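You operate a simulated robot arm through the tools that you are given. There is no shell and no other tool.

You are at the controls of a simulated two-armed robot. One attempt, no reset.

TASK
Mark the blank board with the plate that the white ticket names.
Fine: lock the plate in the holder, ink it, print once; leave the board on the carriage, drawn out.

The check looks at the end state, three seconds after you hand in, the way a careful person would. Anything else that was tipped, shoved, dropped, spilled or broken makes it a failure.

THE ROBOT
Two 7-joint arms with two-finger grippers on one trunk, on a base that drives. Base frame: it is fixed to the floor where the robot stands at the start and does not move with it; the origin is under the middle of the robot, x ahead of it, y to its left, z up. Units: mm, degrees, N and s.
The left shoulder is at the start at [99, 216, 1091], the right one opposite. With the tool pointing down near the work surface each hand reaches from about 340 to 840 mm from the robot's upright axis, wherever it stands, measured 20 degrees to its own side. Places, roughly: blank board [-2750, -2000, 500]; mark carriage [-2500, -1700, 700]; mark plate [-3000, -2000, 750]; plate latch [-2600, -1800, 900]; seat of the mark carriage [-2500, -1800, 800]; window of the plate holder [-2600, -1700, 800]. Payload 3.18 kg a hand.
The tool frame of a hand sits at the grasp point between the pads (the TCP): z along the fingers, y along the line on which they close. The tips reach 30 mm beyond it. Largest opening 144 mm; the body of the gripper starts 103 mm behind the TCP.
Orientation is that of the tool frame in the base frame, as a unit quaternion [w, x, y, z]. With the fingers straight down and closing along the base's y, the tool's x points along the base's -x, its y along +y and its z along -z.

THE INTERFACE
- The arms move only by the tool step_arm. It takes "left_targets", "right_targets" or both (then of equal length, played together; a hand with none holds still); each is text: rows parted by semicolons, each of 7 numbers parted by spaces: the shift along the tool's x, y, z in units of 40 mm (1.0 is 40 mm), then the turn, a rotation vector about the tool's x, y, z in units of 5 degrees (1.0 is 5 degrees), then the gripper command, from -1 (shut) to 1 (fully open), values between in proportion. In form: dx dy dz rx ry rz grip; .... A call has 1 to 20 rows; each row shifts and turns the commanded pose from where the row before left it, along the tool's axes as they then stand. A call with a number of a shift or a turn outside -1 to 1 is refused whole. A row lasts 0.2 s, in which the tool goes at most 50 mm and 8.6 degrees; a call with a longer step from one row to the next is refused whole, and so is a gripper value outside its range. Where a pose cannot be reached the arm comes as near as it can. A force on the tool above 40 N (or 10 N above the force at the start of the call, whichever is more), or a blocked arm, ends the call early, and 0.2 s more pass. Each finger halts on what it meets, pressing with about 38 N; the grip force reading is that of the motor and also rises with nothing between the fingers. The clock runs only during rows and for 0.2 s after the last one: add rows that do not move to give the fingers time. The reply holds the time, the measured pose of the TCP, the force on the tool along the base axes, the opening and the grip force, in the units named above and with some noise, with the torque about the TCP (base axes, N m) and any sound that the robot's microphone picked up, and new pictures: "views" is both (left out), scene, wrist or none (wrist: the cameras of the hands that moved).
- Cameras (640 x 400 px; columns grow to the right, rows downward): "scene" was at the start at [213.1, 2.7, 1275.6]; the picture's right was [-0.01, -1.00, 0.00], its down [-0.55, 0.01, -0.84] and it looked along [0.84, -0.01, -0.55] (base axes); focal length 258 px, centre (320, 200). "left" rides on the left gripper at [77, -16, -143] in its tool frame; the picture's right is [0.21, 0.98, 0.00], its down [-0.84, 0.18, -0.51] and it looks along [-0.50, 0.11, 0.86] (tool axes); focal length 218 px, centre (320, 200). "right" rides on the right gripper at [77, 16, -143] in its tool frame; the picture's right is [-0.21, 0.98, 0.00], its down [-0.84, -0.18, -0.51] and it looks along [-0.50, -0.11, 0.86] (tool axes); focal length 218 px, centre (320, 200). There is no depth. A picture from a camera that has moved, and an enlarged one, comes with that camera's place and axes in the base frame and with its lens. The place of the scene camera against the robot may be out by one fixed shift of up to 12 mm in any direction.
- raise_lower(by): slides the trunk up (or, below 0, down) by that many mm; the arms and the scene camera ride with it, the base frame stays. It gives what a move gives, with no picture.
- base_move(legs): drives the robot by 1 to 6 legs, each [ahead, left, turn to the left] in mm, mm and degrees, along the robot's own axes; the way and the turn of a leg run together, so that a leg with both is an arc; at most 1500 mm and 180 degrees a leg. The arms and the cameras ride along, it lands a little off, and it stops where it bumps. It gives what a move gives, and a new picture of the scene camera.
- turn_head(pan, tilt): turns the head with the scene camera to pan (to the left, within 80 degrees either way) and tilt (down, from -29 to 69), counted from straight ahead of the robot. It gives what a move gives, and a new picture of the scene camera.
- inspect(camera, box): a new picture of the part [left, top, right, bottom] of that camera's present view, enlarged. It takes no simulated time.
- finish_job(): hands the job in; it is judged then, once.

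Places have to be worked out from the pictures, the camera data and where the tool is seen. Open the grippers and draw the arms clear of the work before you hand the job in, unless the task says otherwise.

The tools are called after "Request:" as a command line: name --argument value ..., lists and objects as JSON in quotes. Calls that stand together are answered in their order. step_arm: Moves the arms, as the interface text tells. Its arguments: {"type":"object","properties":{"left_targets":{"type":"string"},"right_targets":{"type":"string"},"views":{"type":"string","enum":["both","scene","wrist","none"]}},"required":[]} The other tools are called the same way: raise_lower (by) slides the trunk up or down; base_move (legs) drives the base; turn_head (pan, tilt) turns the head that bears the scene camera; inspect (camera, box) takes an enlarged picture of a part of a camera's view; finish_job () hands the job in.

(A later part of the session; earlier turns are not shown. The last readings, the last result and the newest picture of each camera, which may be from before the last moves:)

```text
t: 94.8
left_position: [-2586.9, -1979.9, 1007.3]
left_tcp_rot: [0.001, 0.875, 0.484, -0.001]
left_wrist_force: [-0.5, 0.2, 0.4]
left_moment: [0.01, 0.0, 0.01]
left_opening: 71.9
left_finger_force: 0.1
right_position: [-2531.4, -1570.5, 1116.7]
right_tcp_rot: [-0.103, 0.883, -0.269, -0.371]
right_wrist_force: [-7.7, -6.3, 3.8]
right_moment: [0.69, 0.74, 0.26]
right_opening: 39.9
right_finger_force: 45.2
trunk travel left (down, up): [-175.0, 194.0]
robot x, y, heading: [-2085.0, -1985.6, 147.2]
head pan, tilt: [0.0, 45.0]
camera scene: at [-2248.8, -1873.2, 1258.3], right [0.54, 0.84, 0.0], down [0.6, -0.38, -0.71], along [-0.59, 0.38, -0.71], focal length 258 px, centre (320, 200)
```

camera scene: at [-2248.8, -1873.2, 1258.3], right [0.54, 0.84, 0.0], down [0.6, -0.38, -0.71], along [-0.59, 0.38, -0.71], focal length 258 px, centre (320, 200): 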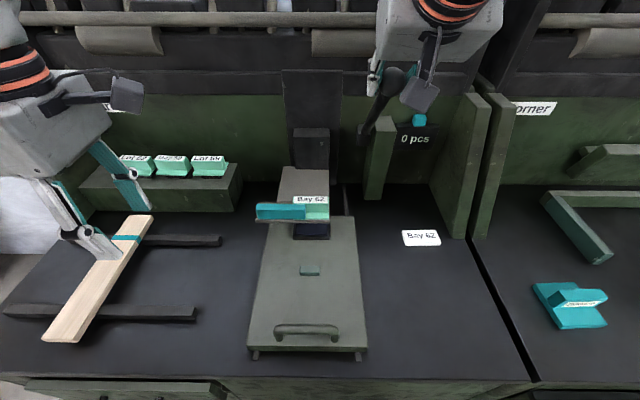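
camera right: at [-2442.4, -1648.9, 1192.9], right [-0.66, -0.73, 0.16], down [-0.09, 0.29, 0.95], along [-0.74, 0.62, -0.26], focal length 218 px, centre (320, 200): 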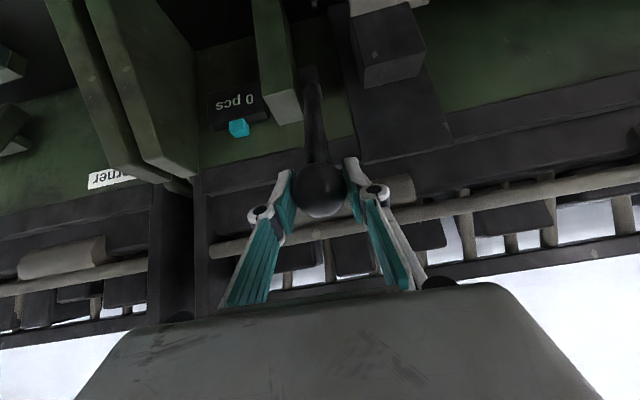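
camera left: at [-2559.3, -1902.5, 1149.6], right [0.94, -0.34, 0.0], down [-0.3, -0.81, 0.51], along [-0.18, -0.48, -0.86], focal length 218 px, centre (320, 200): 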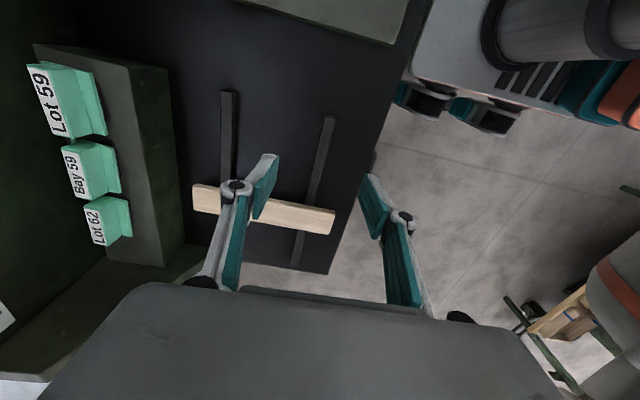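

The lever follows with little force and the holder starts to sink. I continue along the arc.

Request:
step_arm --right_targets "0.595 0.05 -0.005 0 0 0 -1; 0.593 0 0.045 0 0 0 -1; 0.585 0 0.1 0 0 0 -1; 0 0 0 0 0 0 -1" --views "scene"

Request:
inspect --camera "scene" --box '[230, 120, 430, 260]'

```text
t: 95.8
left_position: [-2586.8, -1977.1, 1007.4]
left_tcp_rot: [0.002, 0.875, 0.484, -0.002]
left_wrist_force: [-0.7, 1.0, -0.8]
left_moment: [0.0, 0.0, 0.04]
left_opening: 72.0
left_finger_force: 0.1
right_position: [-2492.5, -1596.1, 1061.8]
right_tcp_rot: [-0.105, 0.882, -0.273, -0.369]
right_wrist_force: [-3.9, 5.6, 0.6]
right_moment: [0.76, 0.72, -0.14]
right_opening: 39.9
right_finger_force: 44.6
trunk travel left (down, up): [-175.0, 194.0]
robot x, y, heading: [-2086.2, -1988.2, 147.3]
head pan, tilt: [0.0, 45.0]
camera scene: at [-2248.5, -1871.4, 1258.0], right [0.54, 0.84, 0.0], down [0.59, -0.38, -0.71], along [-0.59, 0.38, -0.71], focal length 258 px, centre (320, 200)
```

scene: 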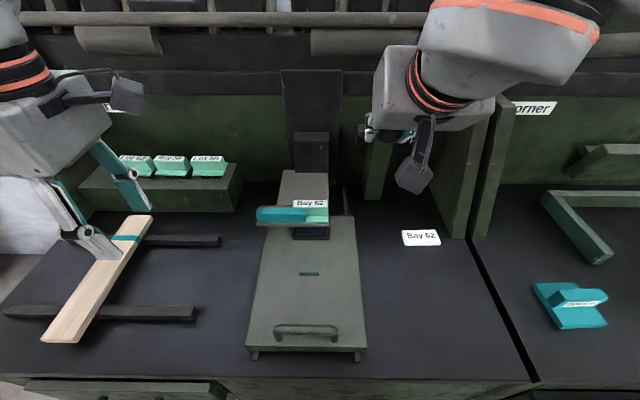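

```text
2.86 times, centred on (330, 190) of scene
camera zoom: at [-2248.5, -1871.4, 1258.0], right [0.54, 0.84, 0.0], down [0.59, -0.38, -0.71], along [-0.59, 0.38, -0.71], focal length 737 px, centre (291, 229)
```

zoom: 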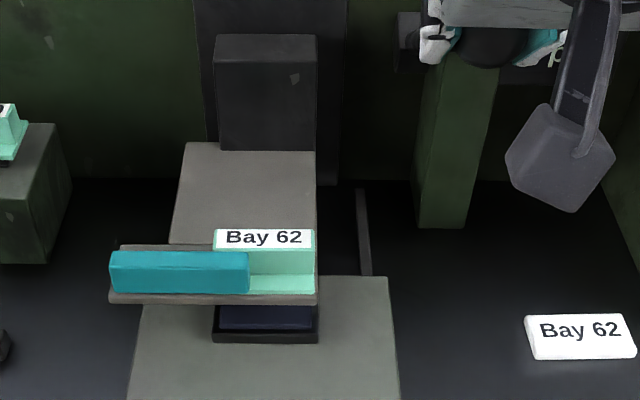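

The holder is coming down towards the pad; forces stay small. I continue the pull.

Request:
step_arm --right_targets "0.573 0 0.148 0 0 0 -1; 0.56 0 0.198 0 0 0 -1; 0.54 0 0.243 0 0 0 -1; 0 0 0 0 0 0 -1" --views "scene"

Request:
inspect --camera "scene" --box '[230, 120, 430, 260]'

```text
t: 96.8
left_position: [-2586.0, -1976.6, 1008.2]
left_tcp_rot: [0.003, 0.875, 0.483, -0.002]
left_wrist_force: [-0.1, -1.1, 0.7]
left_moment: [-0.02, 0.0, 0.0]
left_opening: 72.2
left_finger_force: 0.0
right_position: [-2466.8, -1614.8, 997.0]
right_tcp_rot: [-0.104, 0.882, -0.274, -0.369]
right_wrist_force: [4.1, 21.8, 0.5]
right_moment: [0.58, 0.45, -0.4]
right_opening: 40.0
right_finger_force: 45.2
trunk travel left (down, up): [-175.0, 194.0]
robot x, y, heading: [-2084.1, -1986.1, 147.3]
head pan, tilt: [0.0, 45.0]
camera scene: at [-2247.5, -1869.9, 1258.1], right [0.54, 0.84, 0.0], down [0.59, -0.38, -0.71], along [-0.59, 0.38, -0.71], focal length 258 px, centre (320, 200)
```

scene: 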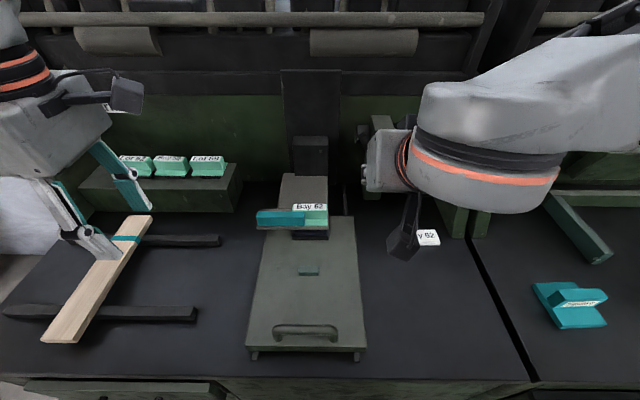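

```text
2.86 times, centred on (330, 190) of scene
camera zoom: at [-2247.5, -1869.9, 1258.1], right [0.54, 0.84, 0.0], down [0.59, -0.38, -0.71], along [-0.59, 0.38, -0.71], focal length 737 px, centre (291, 229)
```

zoom: 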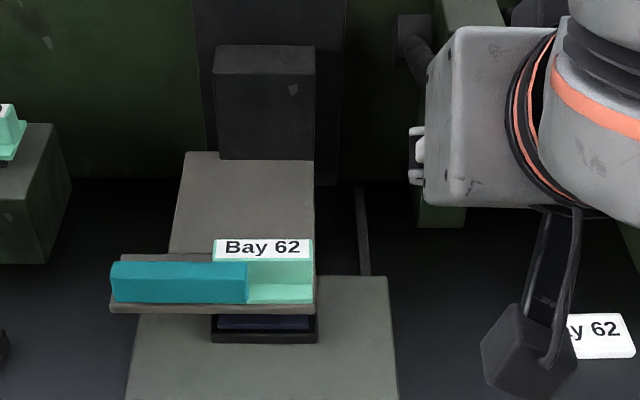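

The sideways force has grown (≈20 N), so I shift 2–3 mm to the right while continuing the arc, watching for the contact with the pad.

Request:
step_arm --right_targets "0.26 -0.07 0.145 0 0 0 -1; 0.26 0 0.148 0 0 0 -1; 0 0 0 0 0 0 -1" --views "none"

Request:
inspect --camera "scene" --box '[230, 120, 430, 260]'

```text
t: 97.6
left_position: [-2585.8, -1978.1, 1006.8]
left_tcp_rot: [0.002, 0.876, 0.482, -0.003]
left_wrist_force: [-0.1, -0.2, 0.2]
left_moment: [0.02, -0.02, 0.0]
left_opening: 71.8
left_finger_force: 0.0
right_position: [-2462.0, -1617.8, 978.0]
right_tcp_rot: [-0.103, 0.883, -0.271, -0.37]
right_wrist_force: [4.1, 12.6, 5.1]
right_moment: [0.36, 0.9, -0.02]
right_opening: 39.7
right_finger_force: 45.1
trunk travel left (down, up): [-175.0, 194.0]
robot x, y, heading: [-2083.8, -1982.1, 147.1]
head pan, tilt: [0.0, 45.0]
```

```text
2.86 times, centred on (330, 190) of scene
camera zoom: at [-2247.3, -1871.1, 1258.3], right [0.54, 0.84, 0.0], down [0.59, -0.38, -0.71], along [-0.6, 0.38, -0.71], focal length 737 px, centre (291, 229)
```

zoom: 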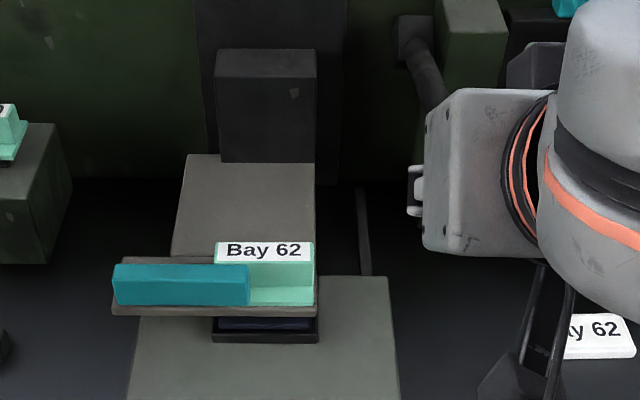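

Still moving freely. I continue with the next small arc steps.

Request:
step_arm --right_targets "0.25 -0.03 0.165 0 0 0 -1; 0.245 0 0.168 0 0 0 -1; 0.23 0 0.185 0 0 0 -1; 0 0 0 0 0 0 -1" --views "none"

Request:
inspect --camera "scene" --box '[230, 120, 430, 260]'

```text
t: 98.4
left_position: [-2585.1, -1978.0, 1007.0]
left_tcp_rot: [0.001, 0.875, 0.484, -0.002]
left_wrist_force: [-0.1, -0.7, 1.2]
left_moment: [-0.02, -0.01, 0.0]
left_opening: 72.1
left_finger_force: 0.1
right_position: [-2458.5, -1620.3, 951.6]
right_tcp_rot: [-0.103, 0.879, -0.273, -0.377]
right_wrist_force: [9.2, 2.0, 17.8]
right_moment: [0.28, -0.4, 0.07]
right_opening: 40.0
right_finger_force: 44.8
trunk travel left (down, up): [-175.0, 194.0]
robot x, y, heading: [-2086.6, -1984.9, 147.2]
head pan, tilt: [0.0, 45.0]
stopped in row 3 (right hand): the force on the tool passed its limit at 42 N (the readings are from after the stop); the commanded pose is now the measured one
```

```text
2.86 times, centred on (330, 190) of scene
camera zoom: at [-2246.2, -1872.6, 1258.7], right [0.54, 0.84, 0.0], down [0.59, -0.38, -0.71], along [-0.6, 0.38, -0.71], focal length 737 px, centre (291, 229)
```

zoom: 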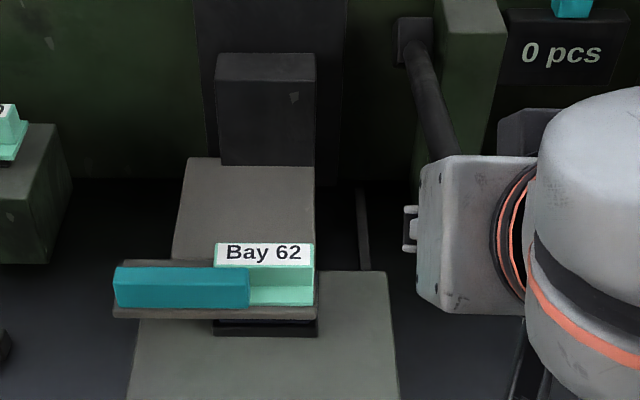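

At z≈952 the force rose to 42 N: the plate has met the pad (tray is down on it). I press a bit more, gently, to be sure of a full contact.

Request:
step_arm --right_targets "0.08 0 0.06 0 0 0 -1; 0.08 0 0.06 0 0 0 -1; 0 0 0 0 0 0 -1; 0 0 0 0 0 0 -1" --views "scene"

Request:
inspect --camera "scene" --box '[240, 180, 360, 250]'

```text
t: 98.9
left_position: [-2582.5, -1978.7, 1008.4]
left_tcp_rot: [0.0, 0.875, 0.483, -0.002]
left_wrist_force: [-0.2, -0.4, -0.8]
left_moment: [0.0, 0.0, -0.02]
left_opening: 72.0
left_finger_force: 0.0
right_position: [-2458.5, -1618.2, 951.0]
right_tcp_rot: [-0.103, 0.876, -0.274, -0.382]
right_wrist_force: [15.9, -1.1, 24.0]
right_moment: [-0.02, -0.6, 0.02]
right_opening: 39.9
right_finger_force: 45.3
trunk travel left (down, up): [-175.0, 194.0]
robot x, y, heading: [-2084.8, -1981.9, 147.2]
head pan, tilt: [0.0, 45.0]
stopped in row 2 (right hand): the force on the tool passed its limit at 42 N (the readings are from after the stop); the commanded pose is now the measured one
camera scene: at [-2244.8, -1873.0, 1258.8], right [0.54, 0.84, 0.0], down [0.59, -0.38, -0.71], along [-0.6, 0.38, -0.71], focal length 258 px, centre (320, 200)
```

scene: 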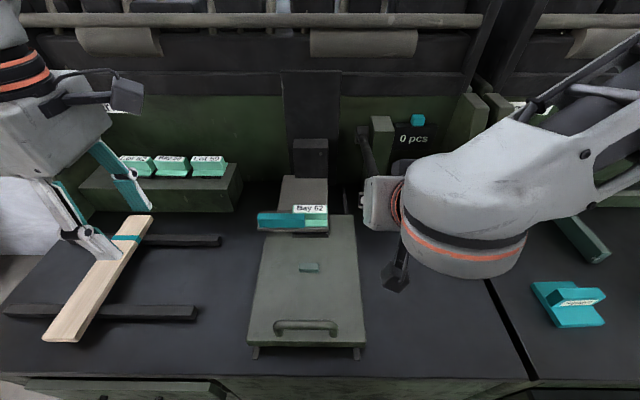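

```text
5.33 times, centred on (300, 215) of scene
camera zoom: at [-2244.8, -1873.0, 1258.8], right [0.54, 0.84, 0.0], down [0.59, -0.38, -0.71], along [-0.6, 0.38, -0.71], focal length 1376 px, centre (427, 120)
```

zoom: 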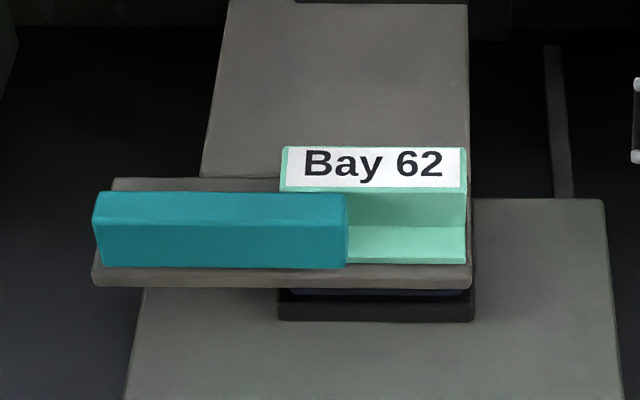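

The plate is pressed on the pad (no further travel at 42 N). Now I swing the lever back up along the same arc.

Request:
step_arm --right_targets "-0.498 0.02 -0.323 0 0 0 -1; -0.523 0.02 -0.28 0 0 0 -1; -0.545 0.02 -0.23 0 0 0 -1; -0.563 0.02 -0.185 0 0 0 -1; -0.575 0.02 -0.133 0 0 0 -1; 0 0 0 0 0 0 -1" --views "scene"

```text
t: 100.3
left_position: [-2585.6, -1976.2, 1007.6]
left_tcp_rot: [0.003, 0.875, 0.484, -0.003]
left_wrist_force: [0.2, -0.2, 0.0]
left_moment: [0.01, 0.01, -0.02]
left_opening: 72.1
left_finger_force: 0.1
right_position: [-2495.0, -1595.9, 1058.6]
right_tcp_rot: [-0.102, 0.877, -0.275, -0.379]
right_wrist_force: [8.8, 8.3, -3.3]
right_moment: [-0.48, -0.57, -0.29]
right_opening: 39.7
right_finger_force: 45.0
trunk travel left (down, up): [-175.0, 194.0]
robot x, y, heading: [-2087.6, -1985.7, 147.1]
head pan, tilt: [0.0, 45.0]
camera scene: at [-2247.2, -1870.6, 1258.2], right [0.54, 0.84, 0.0], down [0.59, -0.38, -0.71], along [-0.59, 0.38, -0.71], focal length 258 px, centre (320, 200)
```

scene: 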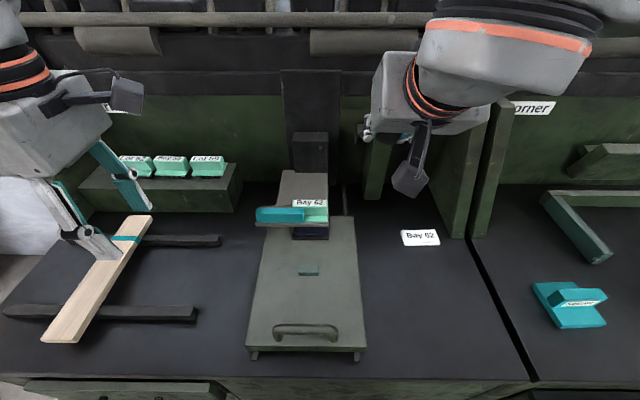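

The lever goes up smoothly. I bring it the rest of the way to its rest position.

Request:
step_arm --right_targets "-0.588 -0.02 -0.083 0 0 0 -1; -0.59 0.02 -0.033 0 0 0 -1; -0.593 0.02 0.02 0 0 0 -1; -0.59 0.02 0.073 0 0 0 -1; -0.5 0.02 0.105 0 0 0 -1; 0 0 0 0 0 0 -1" --views "both"

```text
t: 101.7
left_position: [-2585.3, -1977.7, 1007.2]
left_tcp_rot: [0.002, 0.875, 0.483, -0.002]
left_wrist_force: [0.0, -0.3, -0.1]
left_moment: [0.02, 0.0, -0.01]
left_opening: 71.7
left_finger_force: 0.0
right_position: [-2563.0, -1549.9, 1139.0]
right_tcp_rot: [-0.103, 0.877, -0.274, -0.38]
right_wrist_force: [4.6, -3.3, -1.7]
right_moment: [-0.54, -0.62, -0.21]
right_opening: 39.5
right_finger_force: 44.8
trunk travel left (down, up): [-175.0, 194.0]
robot x, y, heading: [-2088.0, -1984.9, 147.4]
head pan, tilt: [0.0, 45.0]
camera scene: at [-2247.5, -1872.1, 1258.3], right [0.54, 0.84, 0.0], down [0.59, -0.38, -0.71], along [-0.59, 0.38, -0.71], focal length 258 px, centre (320, 200)
camera right: at [-2442.0, -1650.2, 1184.3], right [-0.66, -0.73, 0.18], down [-0.06, 0.29, 0.95], along [-0.75, 0.62, -0.24], focal length 218 px, centre (320, 200)
```

scene: 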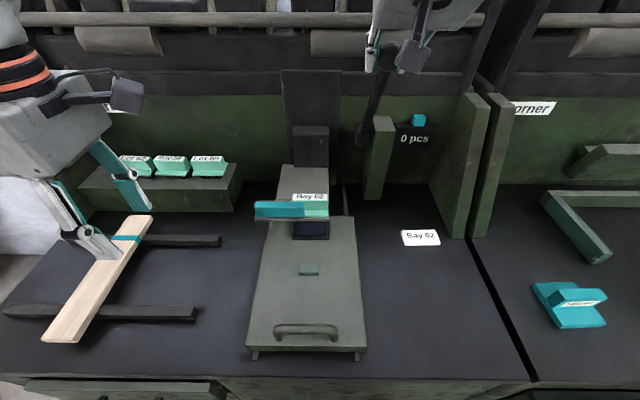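
right: 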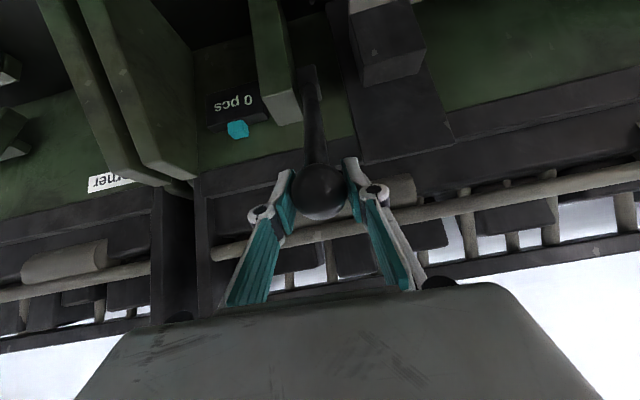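

Lever is back at its start place and the holder is up. I open the fingers and retreat along the finger axis, watching whether the lever stays.

Request:
step_arm --right_targets "-0.12 0 0.03 0 0 0 -1; 0 0 0 0 0 0 -0.2; 0 0 0 0 0 0 0; 0 0 0 0 0 0 0; 0 0 -0.7 0 0 0 0; 0 0 -0.8 0 0 0 0; 0 0 -0.8 0 0 0 0; 0 0 0 0 0 0 0" --views "both"

Request:
inspect --camera "scene" --box '[230, 20, 470, 260]'

```text
t: 103.5
left_position: [-2586.9, -1977.8, 1006.5]
left_tcp_rot: [0.002, 0.875, 0.483, -0.003]
left_wrist_force: [-0.9, 0.4, -0.1]
left_moment: [0.04, 0.02, 0.02]
left_opening: 72.0
left_finger_force: 0.0
right_position: [-2512.1, -1583.6, 1203.0]
right_tcp_rot: [-0.102, 0.878, -0.274, -0.378]
right_wrist_force: [0.0, -0.1, -0.6]
right_moment: [0.01, 0.02, -0.02]
right_opening: 72.1
right_finger_force: 0.2
trunk travel left (down, up): [-175.0, 194.0]
robot x, y, heading: [-2088.4, -1984.3, 147.2]
head pan, tilt: [0.0, 45.0]
camera scene: at [-2248.6, -1871.4, 1257.9], right [0.54, 0.84, 0.0], down [0.59, -0.38, -0.71], along [-0.59, 0.38, -0.71], focal length 258 px, centre (320, 200)
camera right: at [-2390.8, -1685.1, 1247.9], right [-0.66, -0.73, 0.18], down [-0.06, 0.29, 0.95], along [-0.74, 0.62, -0.24], focal length 218 px, centre (320, 200)
```

scene: 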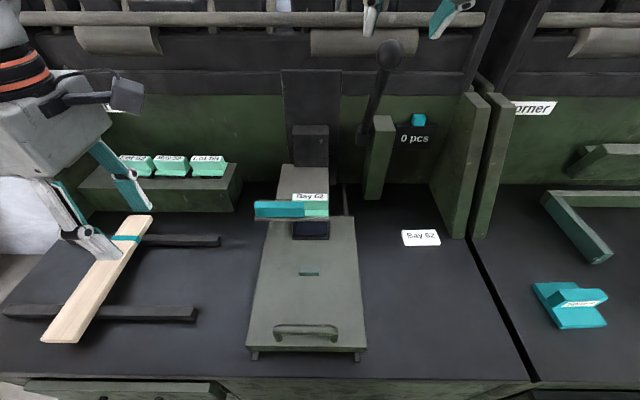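
right: 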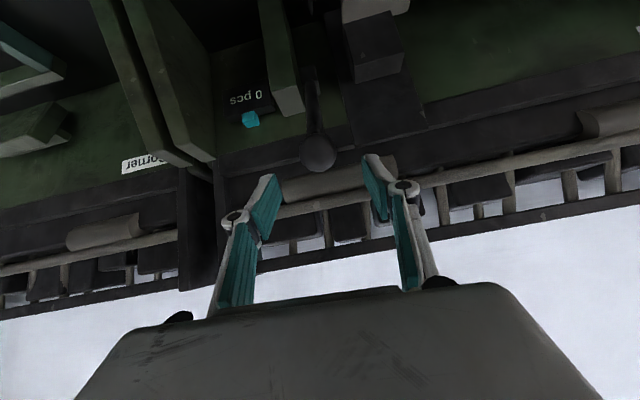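

```text
1.67 times, centred on (350, 140) of scene
camera zoom: at [-2248.6, -1871.4, 1257.9], right [0.54, 0.84, 0.0], down [0.59, -0.38, -0.71], along [-0.59, 0.38, -0.71], focal length 430 px, centre (270, 300)
```

zoom: 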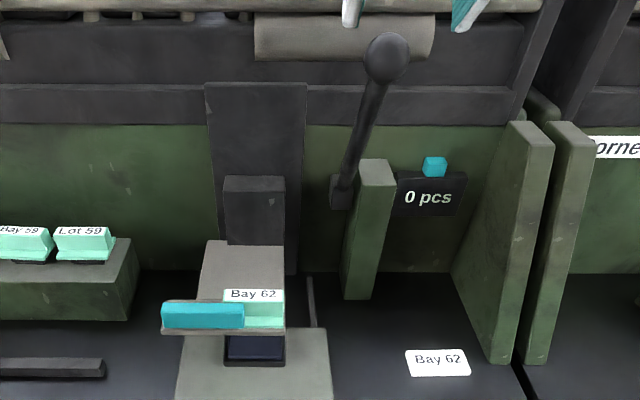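

The lever stays up and the plate is inked. Next the board: I move the left hand above it and turn the hand back by +90° so that it closes across the board's width.

Request:
step_arm --left_targets "-0.77 -0.3 0 0 0 0 0.2; -0.77 -0.3 0 0 0 0 0.2; -0.77 -0.3 0 0 0 0 0.2; -0.77 -0.3 0 0 0 0 0.2; -0.77 -0.3 0 0 0 0 0.2; -0.77 -0.3 0 0 0 0 0.2; 0 0 0 0 0 1 0.2; 0 0 0 0 0 1 0.2; 0 0 0 0 0 1 0.2; 0 0 0 0 0 1 0.2; 0 0 0 0 0 1 0.2; 0 0 0 0 0 1 0.2; 0 0 0 0 0 1 0.2; 0 0 0 0 0 1 0.2; 0 0 0 0 0 1 0.2" --views "none"

Request:
step_arm --left_targets "0 0 0 0 0 1 0.2; 0 0 0 0 0 1 0.2; 0 0 0 0 0 1 0.2; 0 0 0 0 0 1 0.2; 0 0 0 0 0 1 0.2; 0 0 0 0 0 1 0.2; 0 0 0 0 0 1 0.2; 0 0 0 0 0 1 0.2; 0 0 0 0 0 1 0.2; 0 0 0 0 0 0 0.2" --views "both"

```text
t: 106.7
left_position: [-2746.1, -2095.9, 1008.3]
left_tcp_rot: [0.002, 0.994, 0.111, -0.002]
left_wrist_force: [1.1, -0.1, 0.1]
left_moment: [-0.03, 0.01, 0.01]
left_opening: 86.5
left_finger_force: 0.1
right_position: [-2512.4, -1585.2, 1203.7]
right_tcp_rot: [-0.103, 0.878, -0.275, -0.379]
right_wrist_force: [0.2, -0.7, 0.0]
right_moment: [0.02, -0.01, 0.01]
right_opening: 71.9
right_finger_force: 0.1
trunk travel left (down, up): [-175.0, 194.0]
robot x, y, heading: [-2086.6, -1983.3, 147.2]
head pan, tilt: [0.0, 45.0]
```

```text
t: 108.9
left_position: [-2720.4, -2067.2, 986.2]
left_tcp_rot: [-0.001, 0.961, -0.276, -0.004]
left_wrist_force: [0.0, 0.0, -0.9]
left_moment: [0.0, 0.02, 0.04]
left_opening: 86.3
left_finger_force: 0.1
left hand out of reach, approached as far as the arm can: row 8, 9
right_position: [-2512.0, -1585.9, 1203.8]
right_tcp_rot: [-0.102, 0.878, -0.274, -0.378]
right_wrist_force: [0.0, -0.2, 0.7]
right_moment: [0.01, -0.01, -0.03]
right_opening: 72.2
right_finger_force: 0.1
trunk travel left (down, up): [-175.0, 194.0]
robot x, y, heading: [-2083.6, -1984.2, 147.3]
head pan, tilt: [0.0, 45.0]
camera scene: at [-2248.3, -1872.2, 1258.2], right [0.54, 0.84, 0.0], down [0.59, -0.38, -0.71], along [-0.59, 0.38, -0.71], focal length 258 px, centre (320, 200)
camera left: at [-2645.2, -2094.1, 1128.3], right [-0.34, -0.94, 0.0], down [-0.8, 0.29, 0.52], along [-0.48, 0.18, -0.86], focal length 218 px, centre (320, 200)
```

scene: 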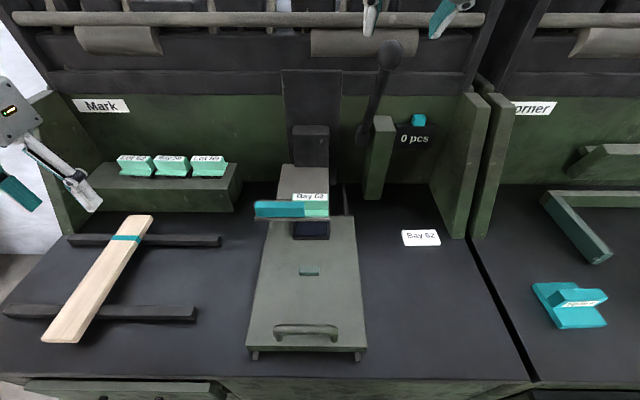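
left: 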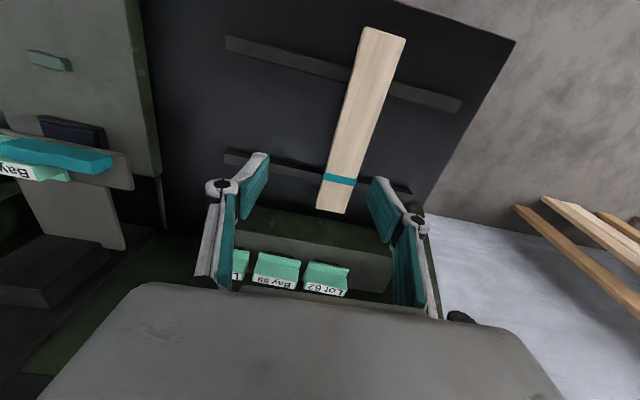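

The hand is now across the board. I zoom in to measure the board's edges and ends exactly.

Request:
inspect --camera "left" --box '[290, 10, 430, 130]'

Request:
inspect --camera "left" --box '[290, 120, 430, 240]'

```text
3.33 times, centred on (360, 70) of left
camera zoom: at [-2645.2, -2094.1, 1128.3], right [-0.34, -0.94, 0.0], down [-0.8, 0.29, 0.52], along [-0.48, 0.18, -0.86], focal length 728 px, centre (187, 633)
```

zoom: 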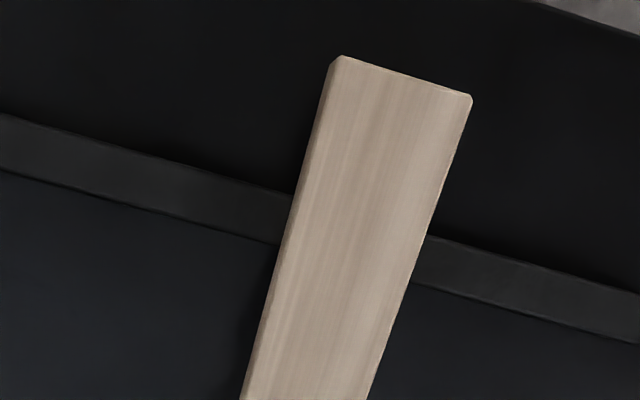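

```text
3.33 times, centred on (360, 180) of left
camera zoom: at [-2645.2, -2094.1, 1128.3], right [-0.34, -0.94, 0.0], down [-0.8, 0.29, 0.52], along [-0.48, 0.18, -0.86], focal length 728 px, centre (187, 267)
```

zoom: 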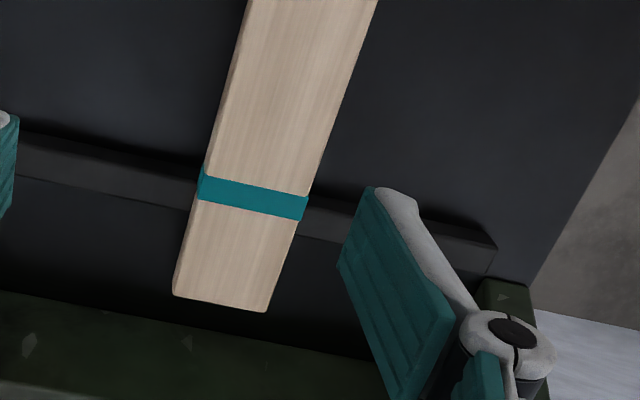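

The board spans u 359–641 and r -356…-408 (centre about (500,-382)). I go over a grip point 47 mm beyond its centre (u≈547), between the rails, and lower to z≈870 to re-measure.

Request:
step_arm --left_targets "-0.255 0.28 0.58 0 0 0 0.2; -0.255 0.28 0.58 0 0 0 0.2; -0.255 0.28 0.58 0 0 0 0.2; -0.255 0.28 0.58 0 0 0 0.2; -0.255 0.28 0.58 0 0 0 0.2; 0 0 0 0 0 0 0.2" --views "both"

Request:
inspect --camera "left" --box '[230, 60, 430, 240]'

```text
t: 110.3
left_position: [-2783.9, -2082.8, 865.5]
left_tcp_rot: [0.004, 0.961, -0.276, -0.002]
left_wrist_force: [0.2, 0.3, 0.3]
left_moment: [0.01, -0.03, -0.02]
left_opening: 86.5
left_finger_force: 0.0
left hand out of reach, approached as far as the arm can: row 3, 5
right_position: [-2509.5, -1585.3, 1204.9]
right_tcp_rot: [-0.102, 0.878, -0.274, -0.379]
right_wrist_force: [0.4, -0.5, 1.2]
right_moment: [-0.02, 0.02, 0.03]
right_opening: 72.0
right_finger_force: 0.0
trunk travel left (down, up): [-175.0, 194.0]
robot x, y, heading: [-2086.3, -1984.2, 147.3]
head pan, tilt: [0.0, 45.0]
camera scene: at [-2247.5, -1871.9, 1258.4], right [0.54, 0.84, 0.0], down [0.59, -0.38, -0.71], along [-0.59, 0.38, -0.71], focal length 258 px, centre (320, 200)
camera left: at [-2710.2, -2107.5, 1008.6], right [-0.34, -0.94, 0.01], down [-0.81, 0.3, 0.51], along [-0.48, 0.17, -0.86], focal length 218 px, centre (320, 200)
```

scene: 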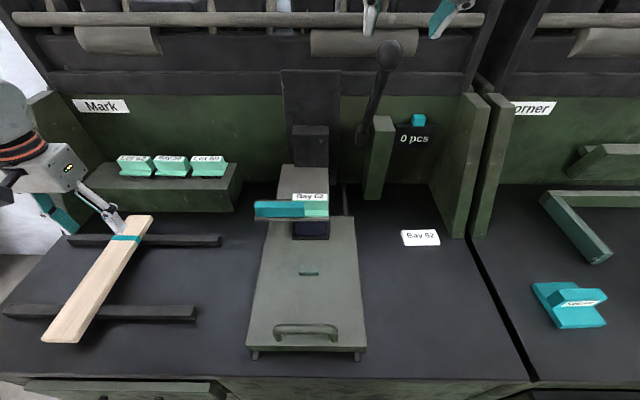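
left: 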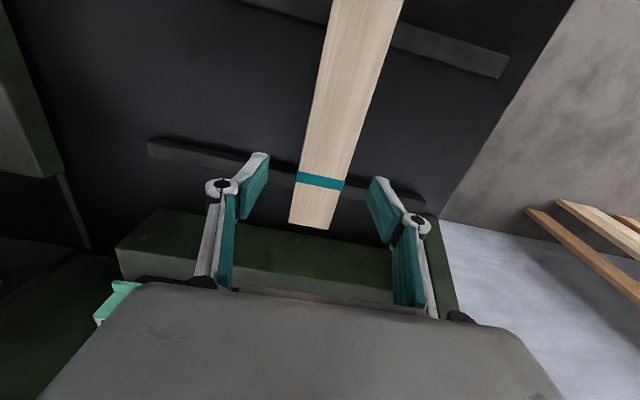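

```text
2.22 times, centred on (330, 150) of left
camera zoom: at [-2710.2, -2107.5, 1008.6], right [-0.34, -0.94, 0.01], down [-0.81, 0.3, 0.51], along [-0.48, 0.17, -0.86], focal length 485 px, centre (298, 311)
```

zoom: 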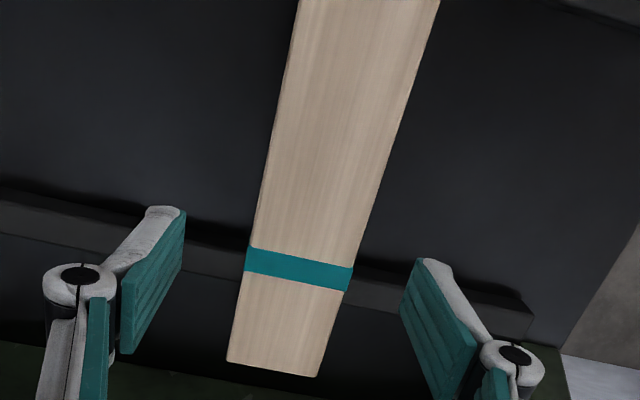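

The arm is near its limit this far to the left, so I raise the left hand, retreat the right hand from the lever, and drive the base 230 mm left for a better posture.

Request:
step_arm --left_targets "0 0 -0.8 0 0 0 0.2; 0.3 0 -0.8 0 0 0 0.2; 0.5 0 -0.5 0 0 0 0.2; 0.5 0 0 0 0 0 0.2" --right_targets "0 0 -0.8 0 0 0 0; 0 0 -0.8 0 0 0 0; 0 0 -0.5 0 0 0 0; 0 0 0 0 0 0 0" --views "none"

Request:
base_move --legs '[[0, 230, 0]]'

```text
t: 111.3
left_position: [-2731.6, -2099.8, 910.6]
left_tcp_rot: [0.003, 0.961, -0.276, 0.001]
left_wrist_force: [0.8, 0.4, 0.1]
left_moment: [0.0, 0.02, 0.0]
left_opening: 86.3
left_finger_force: 0.0
left hand out of reach, approached as far as the arm can: row 1, 2, 3
right_position: [-2460.0, -1617.8, 1262.9]
right_tcp_rot: [-0.103, 0.878, -0.274, -0.38]
right_wrist_force: [-0.7, -0.2, -0.4]
right_moment: [0.03, 0.02, -0.01]
right_opening: 71.9
right_finger_force: 0.0
trunk travel left (down, up): [-175.0, 194.0]
robot x, y, heading: [-2089.9, -1982.4, 147.2]
head pan, tilt: [0.0, 45.0]
```

```text
t: 113.9
left_position: [-2855.2, -2289.4, 909.7]
left_tcp_rot: [0.002, 0.961, -0.278, 0.0]
left_wrist_force: [-0.5, -0.5, 0.1]
left_moment: [0.01, -0.01, 0.02]
left_opening: 86.5
left_finger_force: 0.1
right_position: [-2580.4, -1807.7, 1263.6]
right_tcp_rot: [-0.102, 0.878, -0.275, -0.378]
right_wrist_force: [1.0, 0.1, 0.4]
right_moment: [0.01, -0.01, 0.01]
right_opening: 72.0
right_finger_force: 0.0
trunk travel left (down, up): [-175.0, 194.0]
robot x, y, heading: [-2213.5, -2173.8, 146.9]
head pan, tilt: [0.0, 45.0]
camera scene: at [-2371.3, -2063.1, 1258.2], right [0.54, 0.84, 0.0], down [0.59, -0.38, -0.71], along [-0.59, 0.38, -0.71], focal length 258 px, centre (320, 200)
```

scene: 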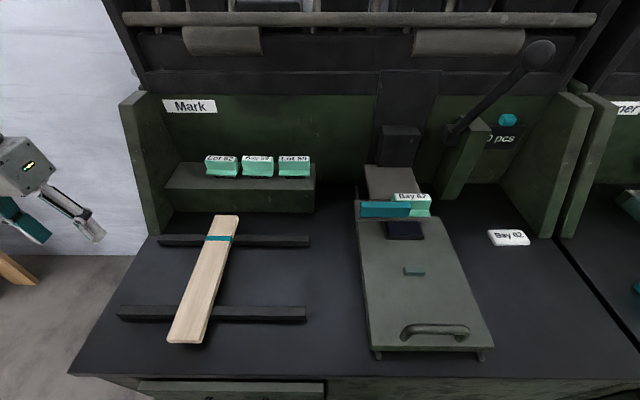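

Base moved; the left hand is now at (u 488, r -586). I bring it right over the grip point of the board.

Request:
step_arm --left_targets "0 -0.8 0 0 0 0 0.2; 0 -0.8 0 0 0 0 0.2; -0.2 -0.8 0 0 0 0 0.2; -0.3 -0.8 0 0 0 0 0.2; -0.3 -0.8 0 0 0 0 0.2; -0.3 -0.6 0 0 0 0 0.2; -0.35 -0.5 0 0 0 0 0.2; 0 0 0 0 0 0 0.2" --views "both"

Request:
inspect --camera "left" --box '[210, 20, 430, 240]'

```text
t: 115.7
left_position: [-2794.6, -2086.1, 909.7]
left_tcp_rot: [0.003, 0.961, -0.278, 0.0]
left_wrist_force: [0.3, -0.2, -0.2]
left_moment: [-0.02, -0.01, -0.01]
left_opening: 86.0
left_finger_force: 0.0
right_position: [-2580.5, -1807.9, 1262.8]
right_tcp_rot: [-0.103, 0.878, -0.276, -0.378]
right_wrist_force: [0.5, -0.6, 0.3]
right_moment: [-0.01, 0.0, -0.04]
right_opening: 72.1
right_finger_force: 0.2
trunk travel left (down, up): [-175.0, 194.0]
robot x, y, heading: [-2213.4, -2176.1, 146.7]
head pan, tilt: [0.0, 45.0]
camera scene: at [-2371.0, -2063.3, 1258.4], right [0.54, 0.84, 0.0], down [0.59, -0.38, -0.71], along [-0.59, 0.38, -0.71], focal length 258 px, centre (320, 200)
camera left: at [-2721.5, -2112.6, 1052.5], right [-0.35, -0.94, 0.01], down [-0.81, 0.3, 0.51], along [-0.48, 0.17, -0.86], focal length 218 px, centre (320, 200)
```

scene: 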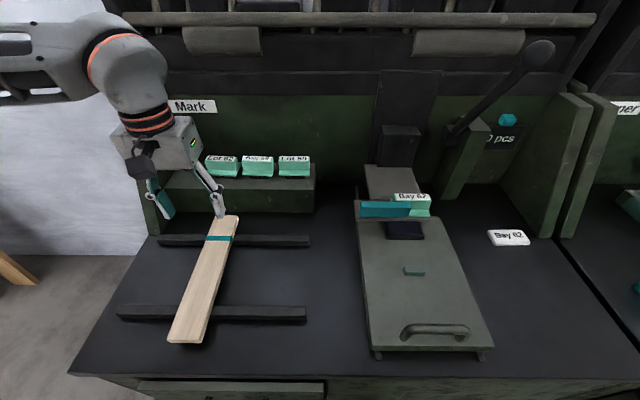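
left: 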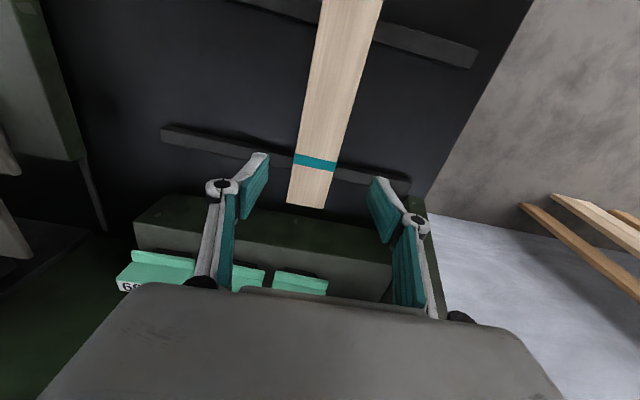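

```text
1.82 times, centred on (320, 130) of left
camera zoom: at [-2721.5, -2112.6, 1052.5], right [-0.35, -0.94, 0.01], down [-0.81, 0.3, 0.51], along [-0.48, 0.17, -0.86], focal length 397 px, centre (320, 327)
```

zoom: 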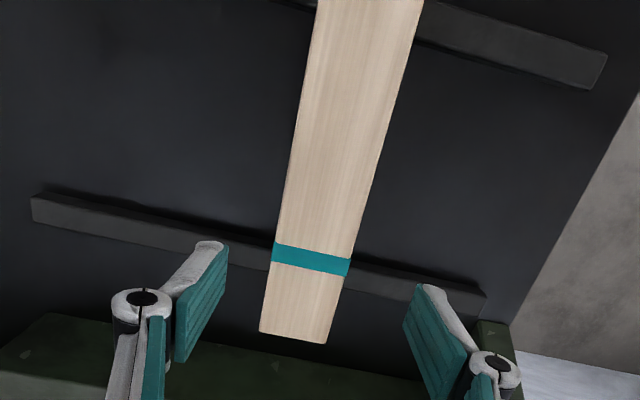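

The hand is centred over the board (r -382, u 548) without reach trouble. I lower to z≈812 and look at the finger tips against the board.

Request:
step_arm --left_targets "0 0.02 0.8 0 0 0 0.2; 0 0 0.8 0 0 0 0.2; 0 0 0.8 0 0 0 0.1; 0 0 0 0 0 0 0.1" --views "both"

Request:
inspect --camera "scene" --box '[130, 150, 290, 270]'

Request:
inspect --camera "left" --box '[210, 60, 430, 260]'

```text
t: 116.7
left_position: [-2795.0, -2088.3, 813.7]
left_tcp_rot: [0.002, 0.96, -0.279, -0.001]
left_wrist_force: [0.3, -0.4, -0.6]
left_moment: [-0.03, -0.01, -0.02]
left_opening: 79.1
left_finger_force: 0.0
right_position: [-2581.2, -1808.5, 1262.9]
right_tcp_rot: [-0.103, 0.877, -0.276, -0.379]
right_wrist_force: [-0.5, -1.0, 1.2]
right_moment: [-0.01, 0.02, -0.01]
right_opening: 72.1
right_finger_force: 0.0
trunk travel left (down, up): [-175.0, 194.0]
robot x, y, heading: [-2210.8, -2175.3, 147.3]
head pan, tilt: [0.0, 45.0]
camera scene: at [-2370.6, -2063.0, 1258.5], right [0.54, 0.84, 0.0], down [0.59, -0.38, -0.71], along [-0.59, 0.38, -0.71], focal length 258 px, centre (320, 200)
camera left: at [-2721.4, -2113.3, 956.6], right [-0.35, -0.94, 0.01], down [-0.81, 0.3, 0.51], along [-0.48, 0.17, -0.86], focal length 218 px, centre (320, 200)
```

scene: 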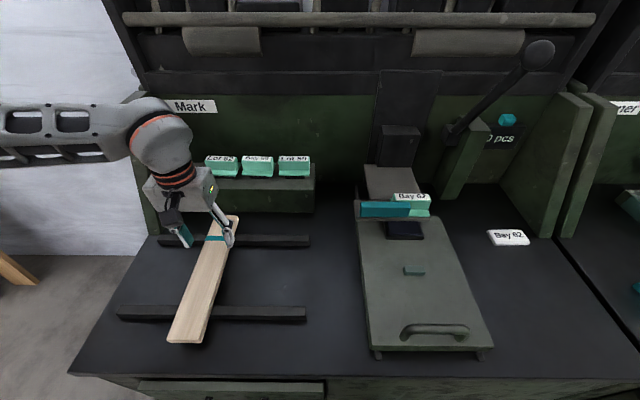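
left: 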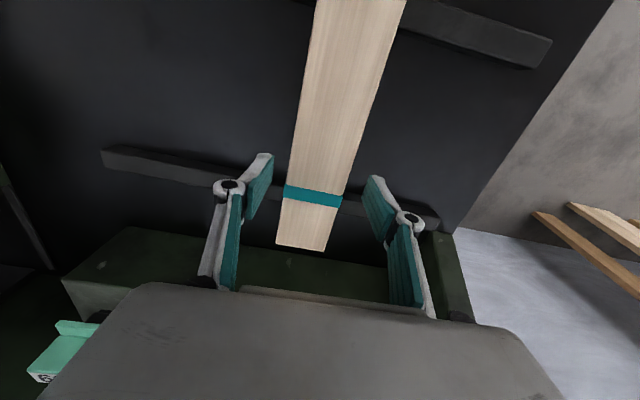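

```text
3.33 times, centred on (210, 210) of scene
camera zoom: at [-2370.6, -2063.0, 1258.5], right [0.54, 0.84, 0.0], down [0.59, -0.38, -0.71], along [-0.59, 0.38, -0.71], focal length 860 px, centre (687, 167)
```

zoom: 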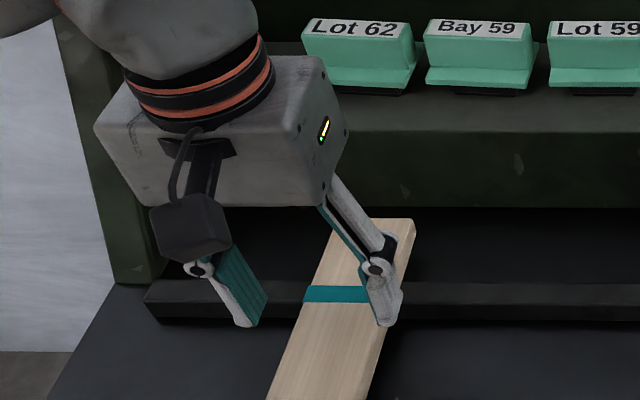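

```text
2.00 times, centred on (320, 160) of left
camera zoom: at [-2721.4, -2113.3, 956.6], right [-0.35, -0.94, 0.01], down [-0.81, 0.3, 0.51], along [-0.48, 0.17, -0.86], focal length 436 px, centre (320, 280)
```

zoom: 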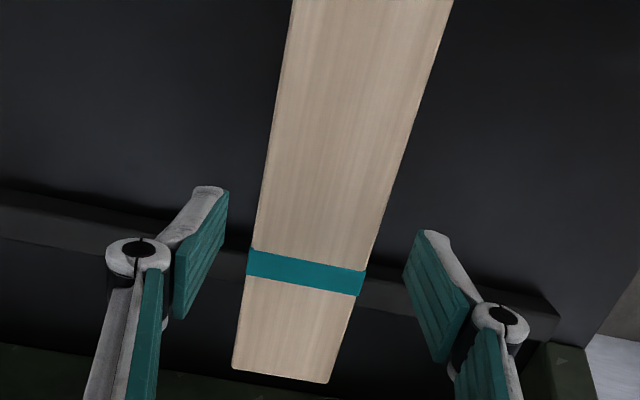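

The fingers straddle the board in front of the far rail and clear of the band. I lower to z≈795 and close.

Request:
step_arm --left_targets "0 -0.03 0.25 0 0 0 0.1; 0 0 0.22 0 0 0 0.1; 0 0 0 0 0 0 -0.1; 0 0 0 0 0 0 -0.4; 0 0 0 0 0 0 -1; 0 0 0 0 0 0 -1; 0 0 0 0 0 0 -1" --views "both"

Request:
inspect --camera "scene" --box '[130, 150, 290, 270]'

Request:
inspect --camera "left" --box '[210, 60, 430, 260]'

```text
t: 118.3
left_position: [-2793.3, -2085.7, 795.1]
left_tcp_rot: [0.002, 0.96, -0.278, -0.001]
left_wrist_force: [-0.7, -0.3, 0.2]
left_moment: [-0.01, 0.01, -0.01]
left_opening: 0.4
left_finger_force: 30.8
right_position: [-2581.5, -1807.7, 1262.9]
right_tcp_rot: [-0.104, 0.877, -0.277, -0.378]
right_wrist_force: [0.4, -0.1, 0.0]
right_moment: [0.02, 0.0, 0.03]
right_opening: 72.0
right_finger_force: 0.1
trunk travel left (down, up): [-175.0, 194.0]
robot x, y, heading: [-2208.6, -2176.4, 147.2]
head pan, tilt: [0.0, 45.0]
camera scene: at [-2371.1, -2062.8, 1258.2], right [0.54, 0.84, 0.0], down [0.59, -0.38, -0.71], along [-0.59, 0.38, -0.71], focal length 258 px, centre (320, 200)
camera left: at [-2720.4, -2112.0, 937.5], right [-0.35, -0.94, 0.01], down [-0.81, 0.3, 0.51], along [-0.48, 0.17, -0.86], focal length 218 px, centre (320, 200)
```

scene: 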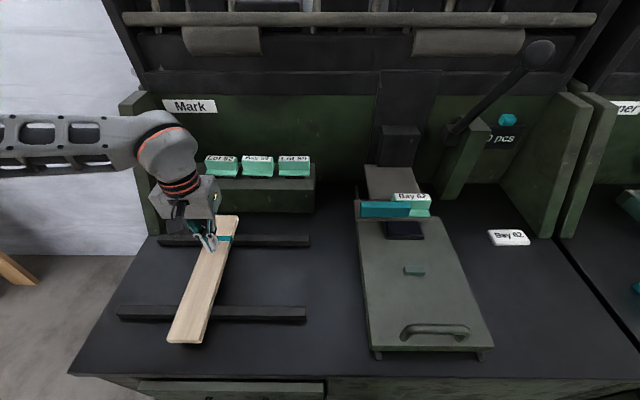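
left: 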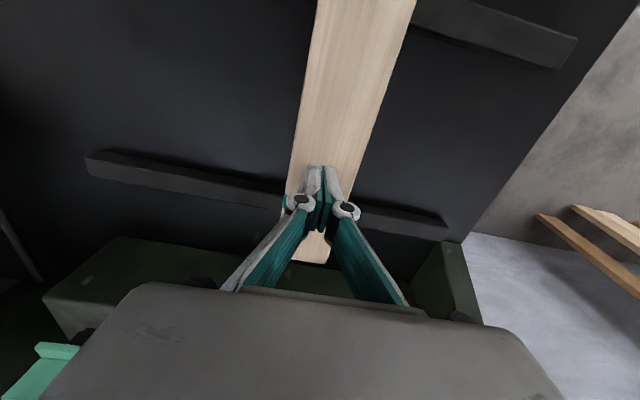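

```text
3.33 times, centred on (210, 210) of scene
camera zoom: at [-2371.1, -2062.8, 1258.2], right [0.54, 0.84, 0.0], down [0.59, -0.38, -0.71], along [-0.59, 0.38, -0.71], focal length 860 px, centre (687, 167)
```

zoom: 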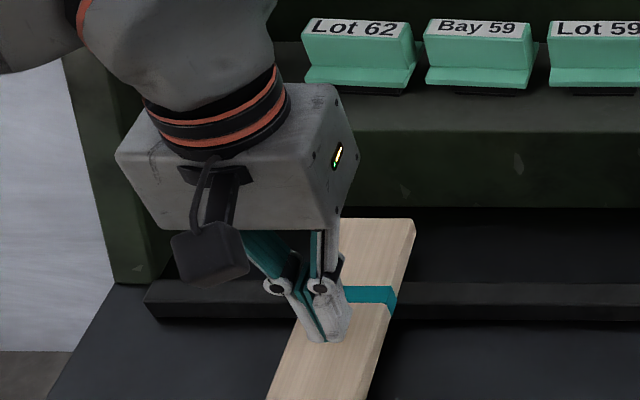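

```text
2.00 times, centred on (320, 160) of left
camera zoom: at [-2720.4, -2112.0, 937.5], right [-0.35, -0.94, 0.01], down [-0.81, 0.3, 0.51], along [-0.48, 0.17, -0.86], focal length 436 px, centre (320, 280)
```

zoom: 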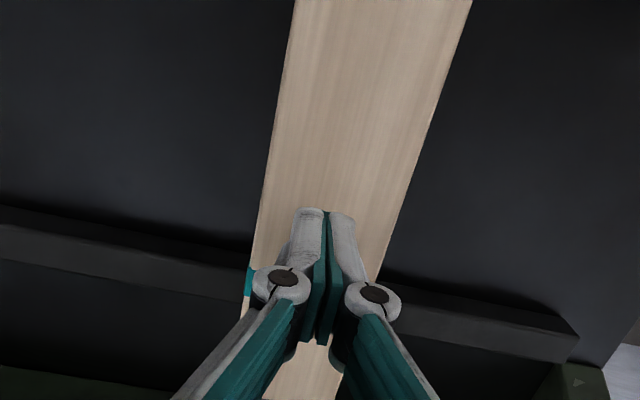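

The fingers closed above the board (opening 0): its top lies lower than estimated. I feel for it by lowering the closed tips gently in small steps.

Request:
step_arm --left_targets "0 0 0.08 0 0 0 -1; 0 0 0.08 0 0 0 -1; 0 0 0 0 0 0 -1" --views "none"

Request:
step_arm --left_targets "0 0 0.08 0 0 0 -1; 0 0 0.08 0 0 0 -1; 0 0 0 0 0 0 -1" --views "none"

```text
t: 119.1
left_position: [-2795.0, -2086.6, 788.9]
left_tcp_rot: [0.002, 0.961, -0.278, 0.0]
left_wrist_force: [0.6, 0.6, -0.7]
left_moment: [0.01, 0.01, -0.01]
left_opening: 0.0
left_finger_force: 30.8
right_position: [-2582.6, -1808.2, 1262.3]
right_tcp_rot: [-0.103, 0.877, -0.276, -0.379]
right_wrist_force: [-0.2, 0.6, 0.0]
right_moment: [-0.02, 0.0, 0.02]
right_opening: 71.8
right_finger_force: 0.0
trunk travel left (down, up): [-175.0, 194.0]
robot x, y, heading: [-2209.0, -2178.2, 147.3]
head pan, tilt: [0.0, 45.0]
```

```text
t: 119.9
left_position: [-2793.8, -2086.4, 787.0]
left_tcp_rot: [0.001, 0.961, -0.278, -0.003]
left_wrist_force: [1.3, -6.5, 24.4]
left_moment: [-0.17, -0.09, 0.0]
left_opening: 5.9
left_finger_force: 30.6
right_position: [-2578.6, -1809.3, 1265.5]
right_tcp_rot: [-0.103, 0.877, -0.275, -0.381]
right_wrist_force: [-0.2, -0.4, -0.4]
right_moment: [-0.01, 0.01, 0.05]
right_opening: 72.0
right_finger_force: 0.1
trunk travel left (down, up): [-175.0, 194.0]
robot x, y, heading: [-2210.7, -2179.1, 147.0]
head pan, tilt: [0.0, 45.0]
```

Contact at TCP z≈788, so the board's top is at ≈757. I lift a little, open, lower to z≈775 and close on its edges.

Request:
step_arm --left_targets "0 0 -0.3 0 0 0 -1; 0 0 -0.3 0 0 0 -0.3; 0 0 0 0 0 0 0.1; 0 0 0 0 0 0 0.1; 0 0 0.3 0 0 0 0.1; 0 0 0.3 0 0 0 0.1; 0 0 0.2 0 0 0 0.1; 0 0 0 0 0 0 0.1" --views "none"

Request:
inspect --camera "scene" --box '[130, 150, 290, 270]'

```text
t: 121.7
left_position: [-2795.4, -2085.5, 773.3]
left_tcp_rot: [0.003, 0.96, -0.278, -0.001]
left_wrist_force: [0.1, 0.6, 0.0]
left_moment: [0.01, 0.03, 0.0]
left_opening: 79.0
left_finger_force: 0.1
right_position: [-2581.3, -1807.6, 1262.4]
right_tcp_rot: [-0.103, 0.877, -0.276, -0.379]
right_wrist_force: [-0.9, 1.0, 0.1]
right_moment: [-0.03, -0.02, -0.01]
right_opening: 72.0
right_finger_force: 0.0
trunk travel left (down, up): [-175.0, 194.0]
robot x, y, heading: [-2211.3, -2175.2, 147.1]
head pan, tilt: [0.0, 45.0]
```

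```text
3.33 times, centred on (210, 210) of scene
camera zoom: at [-2371.0, -2062.9, 1258.3], right [0.54, 0.84, 0.0], down [0.59, -0.38, -0.71], along [-0.59, 0.38, -0.71], focal length 860 px, centre (687, 167)
```

zoom: 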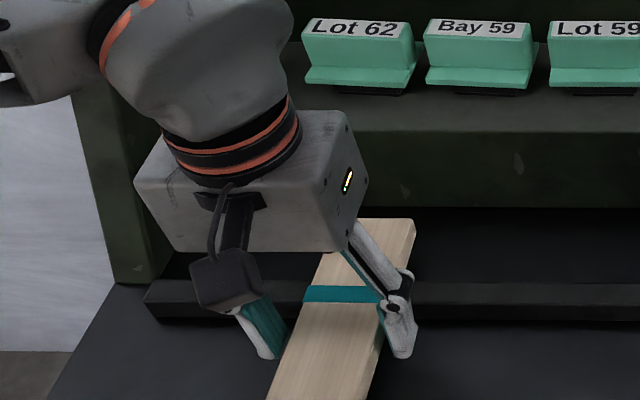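

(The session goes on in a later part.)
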